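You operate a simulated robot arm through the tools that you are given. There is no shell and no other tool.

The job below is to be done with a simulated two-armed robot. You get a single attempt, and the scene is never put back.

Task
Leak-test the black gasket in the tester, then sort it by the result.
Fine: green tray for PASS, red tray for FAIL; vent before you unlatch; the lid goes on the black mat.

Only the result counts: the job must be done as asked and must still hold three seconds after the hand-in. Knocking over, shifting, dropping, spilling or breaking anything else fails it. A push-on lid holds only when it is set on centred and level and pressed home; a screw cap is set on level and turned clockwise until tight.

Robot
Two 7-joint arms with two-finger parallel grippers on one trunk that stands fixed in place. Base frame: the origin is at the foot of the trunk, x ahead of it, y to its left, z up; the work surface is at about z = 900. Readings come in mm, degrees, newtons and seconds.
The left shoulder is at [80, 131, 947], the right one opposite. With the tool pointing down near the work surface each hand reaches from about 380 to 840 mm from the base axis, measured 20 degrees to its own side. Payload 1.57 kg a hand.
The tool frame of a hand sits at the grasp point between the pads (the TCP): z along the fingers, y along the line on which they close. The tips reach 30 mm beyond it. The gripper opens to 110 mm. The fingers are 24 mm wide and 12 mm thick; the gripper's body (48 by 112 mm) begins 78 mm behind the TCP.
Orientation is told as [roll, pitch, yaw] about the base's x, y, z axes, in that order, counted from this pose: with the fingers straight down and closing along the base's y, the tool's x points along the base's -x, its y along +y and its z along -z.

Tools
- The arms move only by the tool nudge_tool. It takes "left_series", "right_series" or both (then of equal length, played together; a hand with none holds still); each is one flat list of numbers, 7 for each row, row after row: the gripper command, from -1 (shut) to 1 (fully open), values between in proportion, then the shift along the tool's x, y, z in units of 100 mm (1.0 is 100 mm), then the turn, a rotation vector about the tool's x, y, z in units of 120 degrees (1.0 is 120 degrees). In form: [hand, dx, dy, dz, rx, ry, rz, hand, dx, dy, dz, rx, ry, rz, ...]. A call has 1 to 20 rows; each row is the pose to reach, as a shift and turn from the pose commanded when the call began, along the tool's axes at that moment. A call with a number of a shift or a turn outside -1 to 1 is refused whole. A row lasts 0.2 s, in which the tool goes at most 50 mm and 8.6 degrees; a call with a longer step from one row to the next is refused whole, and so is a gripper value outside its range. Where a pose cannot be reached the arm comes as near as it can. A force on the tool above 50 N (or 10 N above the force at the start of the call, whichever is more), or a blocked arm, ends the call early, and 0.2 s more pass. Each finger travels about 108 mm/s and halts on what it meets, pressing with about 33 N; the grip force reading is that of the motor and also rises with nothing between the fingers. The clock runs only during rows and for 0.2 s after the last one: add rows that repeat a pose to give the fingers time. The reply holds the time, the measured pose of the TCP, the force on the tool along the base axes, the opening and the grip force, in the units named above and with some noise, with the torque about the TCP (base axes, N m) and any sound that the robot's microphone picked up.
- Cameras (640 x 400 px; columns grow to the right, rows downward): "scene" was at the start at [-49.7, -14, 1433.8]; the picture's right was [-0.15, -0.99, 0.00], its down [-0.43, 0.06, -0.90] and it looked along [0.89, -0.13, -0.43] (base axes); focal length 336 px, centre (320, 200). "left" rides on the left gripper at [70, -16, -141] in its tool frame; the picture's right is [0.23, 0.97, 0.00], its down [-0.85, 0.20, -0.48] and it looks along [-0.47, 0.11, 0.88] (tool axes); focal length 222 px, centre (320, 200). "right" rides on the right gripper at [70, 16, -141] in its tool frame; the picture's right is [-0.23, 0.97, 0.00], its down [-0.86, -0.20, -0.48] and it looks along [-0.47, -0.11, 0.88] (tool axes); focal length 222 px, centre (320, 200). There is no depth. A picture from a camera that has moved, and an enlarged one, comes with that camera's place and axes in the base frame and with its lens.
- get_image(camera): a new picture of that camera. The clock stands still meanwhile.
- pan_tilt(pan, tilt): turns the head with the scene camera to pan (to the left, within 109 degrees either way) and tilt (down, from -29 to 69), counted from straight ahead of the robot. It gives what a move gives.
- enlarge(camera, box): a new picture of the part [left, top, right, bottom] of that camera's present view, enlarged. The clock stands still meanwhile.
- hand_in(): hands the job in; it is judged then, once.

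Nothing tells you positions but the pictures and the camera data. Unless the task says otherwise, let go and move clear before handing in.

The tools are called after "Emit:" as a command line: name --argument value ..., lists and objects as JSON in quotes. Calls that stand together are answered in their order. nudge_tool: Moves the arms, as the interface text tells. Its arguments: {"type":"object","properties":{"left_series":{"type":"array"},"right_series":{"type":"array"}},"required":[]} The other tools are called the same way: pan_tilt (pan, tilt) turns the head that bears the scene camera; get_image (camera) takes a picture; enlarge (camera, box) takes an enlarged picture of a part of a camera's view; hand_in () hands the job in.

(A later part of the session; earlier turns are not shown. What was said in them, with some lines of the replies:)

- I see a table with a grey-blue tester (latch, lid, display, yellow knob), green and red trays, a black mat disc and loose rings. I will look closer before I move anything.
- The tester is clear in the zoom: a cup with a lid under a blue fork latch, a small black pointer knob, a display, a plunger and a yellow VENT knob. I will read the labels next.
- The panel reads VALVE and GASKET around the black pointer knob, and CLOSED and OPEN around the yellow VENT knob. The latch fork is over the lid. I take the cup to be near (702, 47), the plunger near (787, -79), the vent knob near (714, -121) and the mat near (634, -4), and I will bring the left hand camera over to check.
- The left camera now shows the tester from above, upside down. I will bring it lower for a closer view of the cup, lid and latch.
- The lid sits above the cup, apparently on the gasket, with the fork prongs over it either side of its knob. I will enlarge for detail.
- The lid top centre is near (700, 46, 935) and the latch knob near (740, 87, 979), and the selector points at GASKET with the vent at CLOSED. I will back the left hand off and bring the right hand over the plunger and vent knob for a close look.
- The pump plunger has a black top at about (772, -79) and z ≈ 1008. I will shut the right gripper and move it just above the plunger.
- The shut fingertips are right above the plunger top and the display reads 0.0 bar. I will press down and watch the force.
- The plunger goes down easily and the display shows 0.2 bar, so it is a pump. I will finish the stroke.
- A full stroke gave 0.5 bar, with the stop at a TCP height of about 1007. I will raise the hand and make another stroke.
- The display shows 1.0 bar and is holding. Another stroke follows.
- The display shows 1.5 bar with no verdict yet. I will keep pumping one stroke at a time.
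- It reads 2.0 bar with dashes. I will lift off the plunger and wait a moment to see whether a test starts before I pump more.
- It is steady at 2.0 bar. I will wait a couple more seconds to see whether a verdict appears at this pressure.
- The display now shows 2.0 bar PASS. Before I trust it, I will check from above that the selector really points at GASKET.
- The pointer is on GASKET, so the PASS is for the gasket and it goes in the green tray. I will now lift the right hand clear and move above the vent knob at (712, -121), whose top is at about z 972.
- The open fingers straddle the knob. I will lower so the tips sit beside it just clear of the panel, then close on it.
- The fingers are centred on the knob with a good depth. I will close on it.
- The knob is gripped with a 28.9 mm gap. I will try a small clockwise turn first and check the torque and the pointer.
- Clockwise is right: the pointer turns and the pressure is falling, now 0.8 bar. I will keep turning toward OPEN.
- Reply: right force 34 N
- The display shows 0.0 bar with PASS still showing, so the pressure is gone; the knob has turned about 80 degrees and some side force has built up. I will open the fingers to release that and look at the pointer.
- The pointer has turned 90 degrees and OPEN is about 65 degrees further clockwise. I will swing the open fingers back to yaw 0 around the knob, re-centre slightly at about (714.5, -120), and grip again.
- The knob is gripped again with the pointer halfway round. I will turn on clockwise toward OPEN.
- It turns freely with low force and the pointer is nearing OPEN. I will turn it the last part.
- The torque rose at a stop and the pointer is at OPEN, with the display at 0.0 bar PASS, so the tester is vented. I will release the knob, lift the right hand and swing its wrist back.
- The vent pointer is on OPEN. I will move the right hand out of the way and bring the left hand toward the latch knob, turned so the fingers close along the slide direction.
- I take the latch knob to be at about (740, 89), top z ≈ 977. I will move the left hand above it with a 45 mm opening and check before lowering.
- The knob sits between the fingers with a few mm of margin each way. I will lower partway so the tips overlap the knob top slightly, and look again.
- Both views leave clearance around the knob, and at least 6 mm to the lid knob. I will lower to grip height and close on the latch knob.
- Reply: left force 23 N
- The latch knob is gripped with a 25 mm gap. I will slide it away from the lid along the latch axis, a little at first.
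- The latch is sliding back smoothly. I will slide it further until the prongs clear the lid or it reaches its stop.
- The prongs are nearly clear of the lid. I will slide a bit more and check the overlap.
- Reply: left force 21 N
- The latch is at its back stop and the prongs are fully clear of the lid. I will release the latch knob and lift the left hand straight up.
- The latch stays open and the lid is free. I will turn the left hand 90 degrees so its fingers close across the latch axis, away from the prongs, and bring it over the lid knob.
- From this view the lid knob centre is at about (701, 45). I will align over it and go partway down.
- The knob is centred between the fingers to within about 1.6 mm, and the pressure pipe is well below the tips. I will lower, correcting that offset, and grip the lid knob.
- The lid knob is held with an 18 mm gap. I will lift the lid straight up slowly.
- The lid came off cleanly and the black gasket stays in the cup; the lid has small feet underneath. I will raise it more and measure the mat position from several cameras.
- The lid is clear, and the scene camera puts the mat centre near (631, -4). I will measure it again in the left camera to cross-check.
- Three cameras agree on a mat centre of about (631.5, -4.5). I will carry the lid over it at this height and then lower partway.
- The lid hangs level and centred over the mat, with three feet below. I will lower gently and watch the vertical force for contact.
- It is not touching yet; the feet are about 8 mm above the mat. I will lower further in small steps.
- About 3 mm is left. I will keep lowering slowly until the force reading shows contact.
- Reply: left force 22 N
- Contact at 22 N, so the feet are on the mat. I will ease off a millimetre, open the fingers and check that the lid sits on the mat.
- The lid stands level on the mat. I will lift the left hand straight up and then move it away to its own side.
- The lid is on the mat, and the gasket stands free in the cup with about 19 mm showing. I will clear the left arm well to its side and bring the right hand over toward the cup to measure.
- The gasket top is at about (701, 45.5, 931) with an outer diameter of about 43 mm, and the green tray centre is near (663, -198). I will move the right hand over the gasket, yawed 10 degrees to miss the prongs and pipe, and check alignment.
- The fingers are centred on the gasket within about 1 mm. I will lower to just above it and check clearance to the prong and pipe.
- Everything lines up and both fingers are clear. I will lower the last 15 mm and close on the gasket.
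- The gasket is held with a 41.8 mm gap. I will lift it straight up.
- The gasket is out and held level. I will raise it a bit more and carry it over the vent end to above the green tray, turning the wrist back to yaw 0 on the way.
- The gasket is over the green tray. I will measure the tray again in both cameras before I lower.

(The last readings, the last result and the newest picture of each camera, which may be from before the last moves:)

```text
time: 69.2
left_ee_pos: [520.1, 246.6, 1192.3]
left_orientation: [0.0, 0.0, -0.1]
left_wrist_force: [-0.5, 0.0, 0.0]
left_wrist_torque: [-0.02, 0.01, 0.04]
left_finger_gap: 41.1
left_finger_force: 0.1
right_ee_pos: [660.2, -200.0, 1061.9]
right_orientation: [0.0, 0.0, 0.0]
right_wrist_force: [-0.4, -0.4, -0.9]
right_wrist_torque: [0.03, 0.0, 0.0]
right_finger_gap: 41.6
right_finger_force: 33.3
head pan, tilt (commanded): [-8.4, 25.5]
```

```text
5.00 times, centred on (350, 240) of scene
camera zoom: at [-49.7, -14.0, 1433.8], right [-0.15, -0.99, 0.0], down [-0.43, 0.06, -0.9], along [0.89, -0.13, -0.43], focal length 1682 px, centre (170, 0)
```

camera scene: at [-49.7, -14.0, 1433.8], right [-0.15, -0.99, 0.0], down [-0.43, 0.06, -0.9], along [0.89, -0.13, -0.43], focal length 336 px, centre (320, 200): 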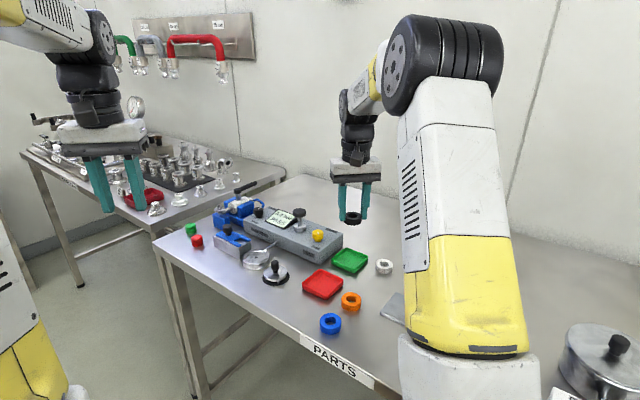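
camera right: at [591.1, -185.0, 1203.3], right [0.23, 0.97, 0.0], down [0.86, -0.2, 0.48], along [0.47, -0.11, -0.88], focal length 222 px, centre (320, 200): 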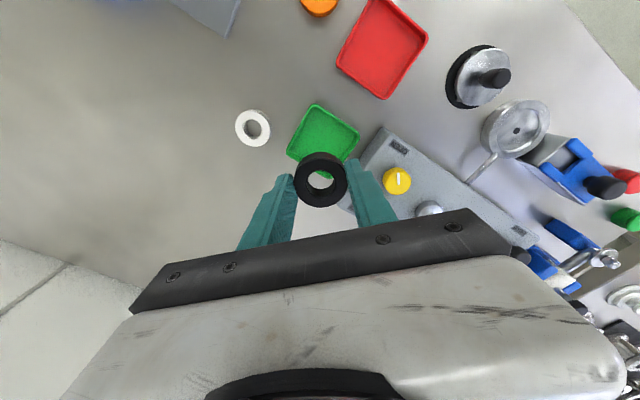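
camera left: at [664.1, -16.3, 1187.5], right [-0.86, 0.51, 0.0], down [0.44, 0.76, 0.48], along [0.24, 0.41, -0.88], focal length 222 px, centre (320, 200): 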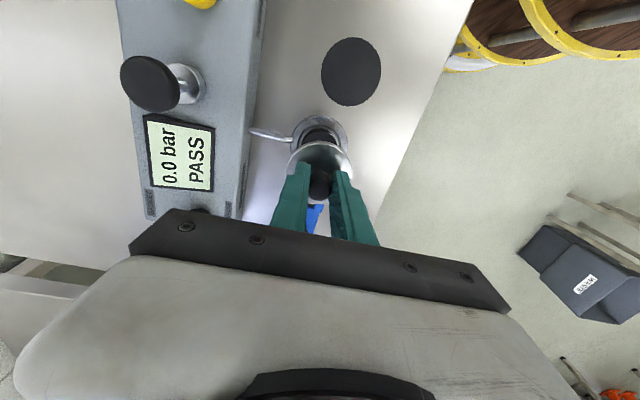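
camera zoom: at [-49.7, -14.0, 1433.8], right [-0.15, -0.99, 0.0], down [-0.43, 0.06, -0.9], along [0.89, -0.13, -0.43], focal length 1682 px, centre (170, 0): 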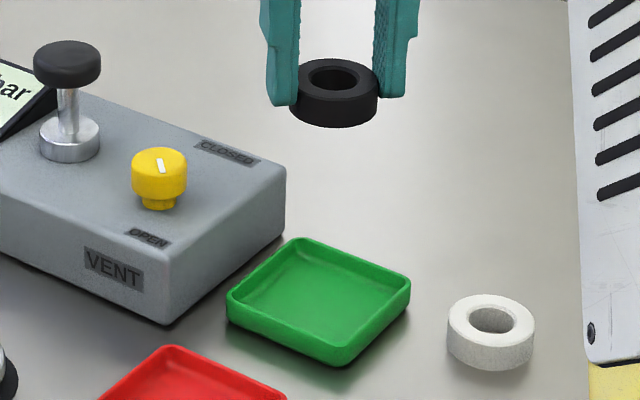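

The tray centre is at about (666, -197.5) with the rim near z 915. I will lower the gasket over it, correcting by about 3 mm, to just above the rim.

Emit:
nudge_tool --right_series '[-1, -0.028, 0.005, 0.3, 0, 0, 0, -1, -0.028, 0.005, 0.6, 0, 0, 0, -1, -0.028, 0.005, 0.85, 0, 0, 0, -1, -0.028, 0.005, 0.97, 0, 0, 0, -1, -0.028, 0.005, 0.97, 0, 0, 0]'

Emit:
enlarge --camera "right" --box '[256, 90, 400, 190]'

Emit:
enlarge --camera "scene" --box '[305, 210, 395, 280]'

```text
time: 70.4
left_ee_pos: [519.4, 245.6, 1192.3]
left_orientation: [0.0, 0.0, 0.0]
left_wrist_force: [0.1, 0.5, 0.8]
left_wrist_torque: [-0.01, -0.03, 0.01]
left_finger_gap: 41.3
left_finger_force: 0.0
right_ee_pos: [664.1, -198.1, 962.6]
right_orientation: [0.0, 0.1, 0.1]
right_wrist_force: [0.6, -0.6, -1.3]
right_wrist_torque: [0.01, -0.01, -0.02]
right_finger_gap: 41.8
right_finger_force: 33.7
head pan, tilt (commanded): [-8.4, 25.5]
```

```text
4.00 times, centred on (328, 140) of right
camera zoom: at [595.4, -183.3, 1103.8], right [0.23, 0.97, 0.0], down [0.86, -0.2, 0.48], along [0.47, -0.11, -0.88], focal length 888 px, centre (288, 440)
```

zoom: 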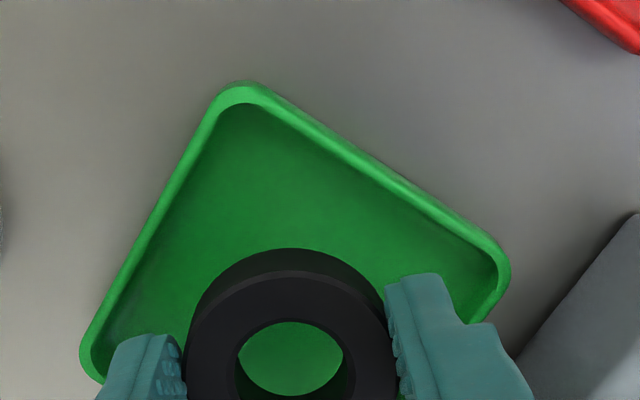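

```text
5.71 times, centred on (350, 245) of scene
camera zoom: at [-49.7, -14.0, 1433.8], right [-0.15, -0.99, 0.0], down [-0.43, 0.06, -0.9], along [0.89, -0.13, -0.43], focal length 1923 px, centre (149, -57)
```

zoom: 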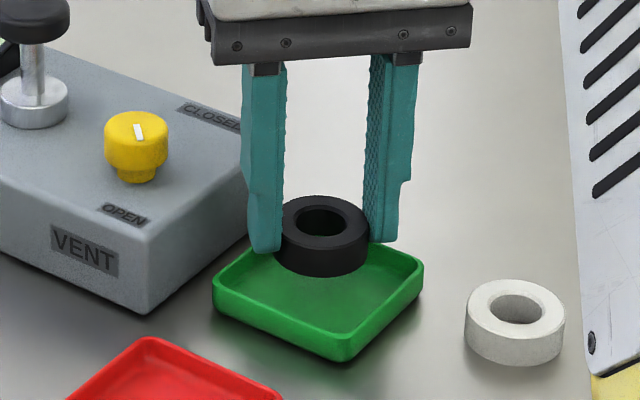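

It is well inside the tray outline. I will lower the last 18 mm, to where the tips are level with the rim, and look once more.

Emit:
nudge_tool --right_series '[-1, 0, 0, 0.08, 0, 0, 0, -1, 0, 0, 0.14, 0, 0, 0, -1, 0, 0, 0.18, 0, 0, 0, -1, 0, 0, 0.18, 0, 0, 0]'

Emit:
enlarge --camera "scene" --box '[320, 225, 380, 275]'

Emit:
enlarge --camera "right" --box '[256, 90, 400, 190]'

```text
time: 71.4
left_ee_pos: [518.7, 245.7, 1192.3]
left_orientation: [0.1, 0.0, -0.1]
left_wrist_force: [-0.5, 0.0, -0.1]
left_wrist_torque: [0.01, 0.01, 0.02]
left_finger_gap: 41.2
left_finger_force: 0.1
right_ee_pos: [665.9, -198.5, 945.7]
right_orientation: [0.0, 0.0, 0.0]
right_wrist_force: [-0.3, 0.2, -0.2]
right_wrist_torque: [0.0, -0.07, 0.01]
right_finger_gap: 41.7
right_finger_force: 32.6
head pan, tilt (commanded): [-8.4, 25.5]
```

```text
8.00 times, centred on (350, 250) of scene
camera zoom: at [-49.7, -14.0, 1433.8], right [-0.15, -0.99, 0.0], down [-0.43, 0.06, -0.9], along [0.89, -0.13, -0.43], focal length 2692 px, centre (80, -200)
```

zoom: 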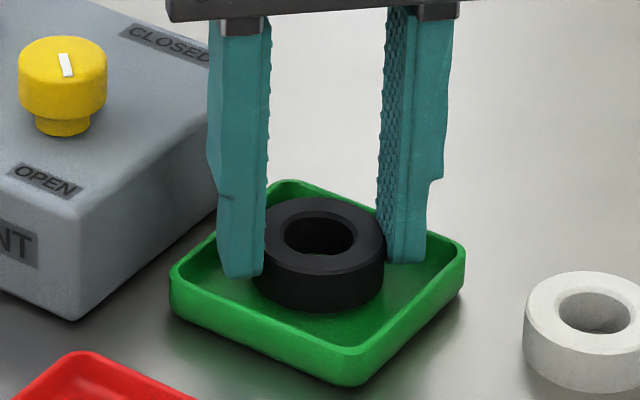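

```text
4.00 times, centred on (328, 140) of right
camera zoom: at [595.7, -183.2, 1086.4], right [0.23, 0.97, 0.0], down [0.86, -0.2, 0.48], along [0.47, -0.11, -0.88], focal length 888 px, centre (288, 440)
```

zoom: 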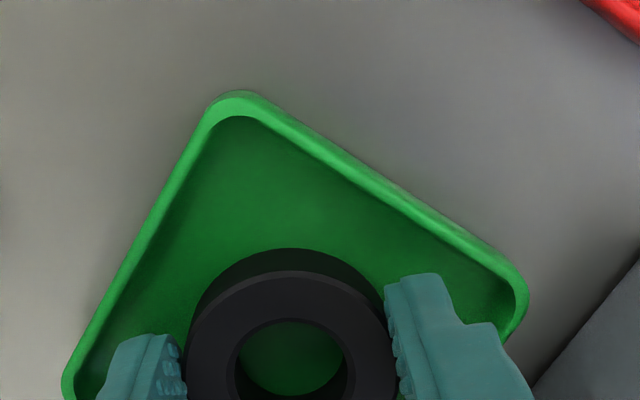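

The fingers have about 5 mm clearance to the tray walls. I will lower 3 mm more to keep the release gentle, then open just enough to free the gasket.

Emit:
nudge_tool --right_series '[-1, 0, 0, 0.02, 0, 0, 0, -1, 0, 0, 0.035, 0, 0, 0, -1, 0, 0, 0.035, 0, 0, 0, -0.13, 0, 0, 0.035, 0, 0, 0, -0.13, 0, 0, 0.035, 0, 0, 0, -0.13, 0, 0, 0.035, 0, 0, 0]'

Emit:
enlarge --camera "scene" --box '[320, 225, 380, 275]'

Emit:
enlarge --camera "right" --box '[256, 90, 400, 190]'

```text
time: 72.8
left_ee_pos: [519.1, 245.1, 1191.7]
left_orientation: [0.0, 0.0, -0.1]
left_wrist_force: [-0.1, 0.2, 0.2]
left_wrist_torque: [0.03, 0.01, 0.01]
left_finger_gap: 41.5
left_finger_force: 0.0
right_ee_pos: [665.6, -198.4, 941.9]
right_orientation: [0.0, 0.0, -0.1]
right_wrist_force: [-0.2, 0.4, -0.3]
right_wrist_torque: [0.0, 0.0, -0.01]
right_finger_gap: 47.8
right_finger_force: 0.1
head pan, tilt (commanded): [-8.4, 25.5]
```

```text
8.00 times, centred on (350, 250) of scene
camera zoom: at [-49.7, -14.0, 1433.8], right [-0.15, -0.99, 0.0], down [-0.43, 0.06, -0.9], along [0.89, -0.13, -0.43], focal length 2692 px, centre (80, -200)
```

zoom: 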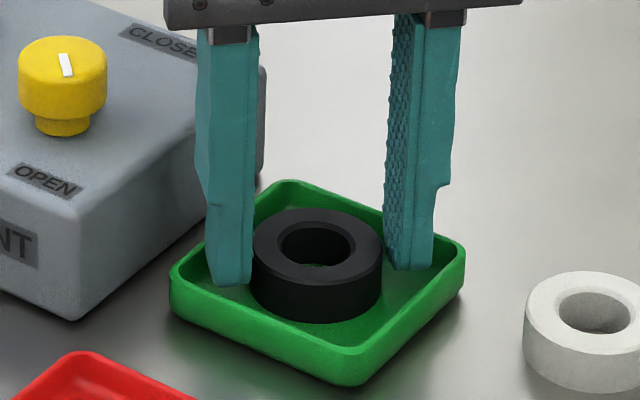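

```text
4.00 times, centred on (328, 140) of right
camera zoom: at [596.5, -182.7, 1083.1], right [0.23, 0.97, 0.0], down [0.86, -0.2, 0.48], along [0.47, -0.11, -0.88], focal length 888 px, centre (288, 440)
```

zoom: 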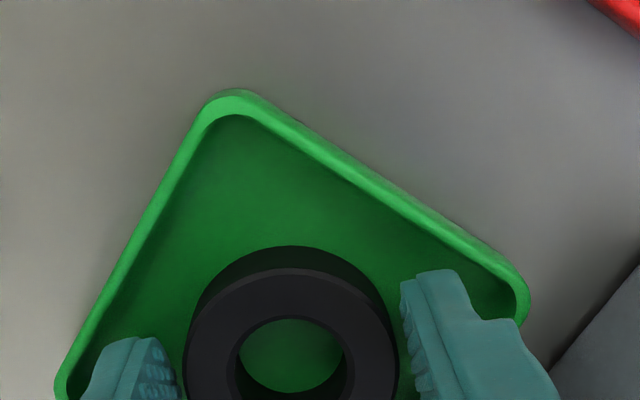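

The gasket sits flat in the green tray and the fingers are free on both sides. I will raise the right hand straight up.

Emit:
nudge_tool --right_series '[-0.13, 0, 0, -0.1, 0, 0, 0, -0.13, 0, 0, -0.3, 0, 0, 0, -0.13, 0, 0, -0.6, 0, 0, 0, -0.13, 0, 0, -1.0, 0, 0, 0, -0.13, 0, 0, -1.0, 0, 0, 0]'

Emit:
nudge_tool --right_series '[-0.13, 0.3, 0, -0.3, 0, 0, 0, -0.13, 0.6, 0, -0.6, 0, 0, 0, -0.13, 0.9, 0, -0.9, 0, 0, 0, -0.13, 0.9, 0, -0.9, 0, 0, 0]'

Emit:
get_image --camera "scene"

Emit:
enlarge --camera "scene" --box '[205, 185, 400, 310]'

Emit:
enlarge --camera "right" --box '[200, 40, 520, 220]'

```text
time: 74.0
left_ee_pos: [519.2, 245.7, 1192.4]
left_orientation: [0.0, -0.1, -0.1]
left_wrist_force: [-0.2, 1.0, 0.2]
left_wrist_torque: [0.0, -0.02, -0.03]
left_finger_gap: 41.3
left_finger_force: 0.1
right_ee_pos: [663.8, -197.2, 1040.4]
right_orientation: [0.1, 0.0, -0.1]
right_wrist_force: [0.2, -0.7, 0.2]
right_wrist_torque: [-0.01, 0.0, 0.0]
right_finger_gap: 48.2
right_finger_force: 0.0
head pan, tilt (commanded): [-8.4, 25.5]
```

```text
time: 75.0
left_ee_pos: [518.7, 245.6, 1191.9]
left_orientation: [0.0, -0.1, -0.1]
left_wrist_force: [-0.3, -1.0, 0.3]
left_wrist_torque: [-0.02, 0.03, -0.01]
left_finger_gap: 41.1
left_finger_force: 0.0
right_ee_pos: [576.8, -196.6, 1132.6]
right_orientation: [0.0, 0.0, 0.0]
right_wrist_force: [0.1, 0.2, -0.3]
right_wrist_torque: [-0.01, 0.05, -0.02]
right_finger_gap: 48.1
right_finger_force: 0.1
head pan, tilt (commanded): [-8.4, 25.5]
```

```text
taken
camera scene: at [-49.8, -14.0, 1433.8], right [-0.15, -0.99, 0.0], down [-0.43, 0.06, -0.9], along [0.89, -0.13, -0.43], focal length 336 px, centre (320, 200)
```

scene: 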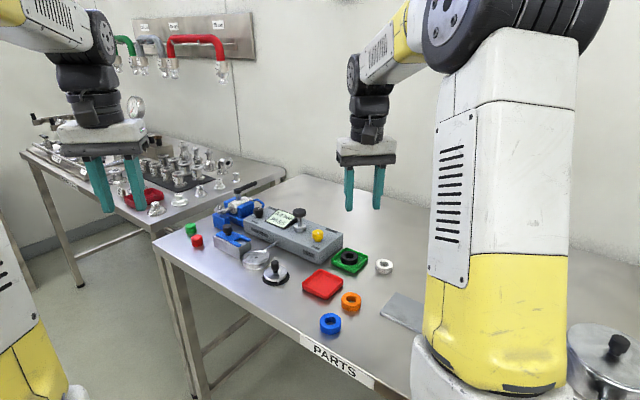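

```text
3.20 times, centred on (302, 248) of scene
camera zoom: at [-49.8, -14.0, 1433.8], right [-0.15, -0.99, 0.0], down [-0.43, 0.06, -0.9], along [0.89, -0.13, -0.43], focal length 1077 px, centre (376, 48)
```

zoom: 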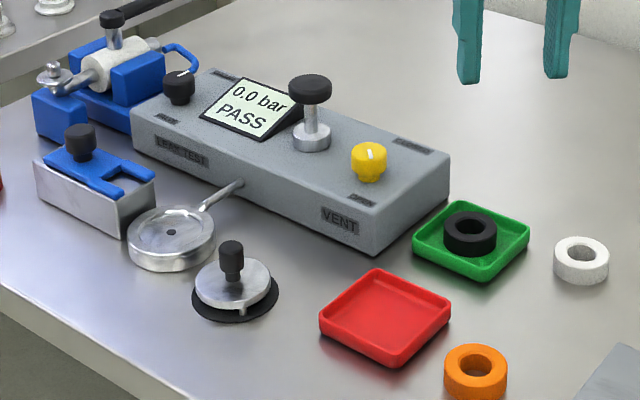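

```text
2.00 times, centred on (360, 130) of right
camera zoom: at [507.5, -182.8, 1273.5], right [0.23, 0.97, 0.0], down [0.86, -0.2, 0.48], along [0.47, -0.11, -0.88], focal length 444 px, centre (240, 340)
```

zoom: 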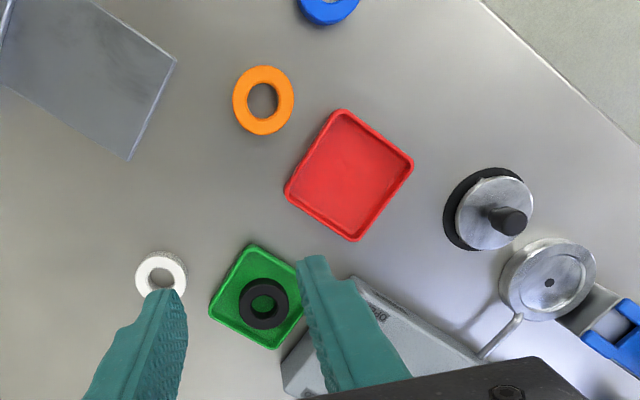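

The display reads 0.0 bar PASS. The black gasket lies flat in the green tray, the lid stands on the black mat, the vent is open, the latch is back, and both hands are clear. I hand it in now.

Emit:
hand_in

```text
The job is handed in.
```

The black gasket passed the leak test at 2.0 bar and is now lying flat in the green tray. The job is handed in, but the reply gave no verdict on it.

- **Test:** the selector was already on GASKET and the vent on CLOSED. Four pump strokes brought it to 2.0 bar, the pressure held, and the display showed PASS.
- **Vent and unlatch:** I turned the yellow knob to OPEN and the display fell to 0.0 bar. Only then did I slide the latch back to its stop.
- **Lid:** it is standing level on its three feet on the black mat.
- **Tray:** I let go of the gasket a few millimetres above the tray floor, and it settled flat.

Both hands were empty and clear at hand-in. Nothing else looked knocked or moved in the last pictures. I left the vent open and the latch back.
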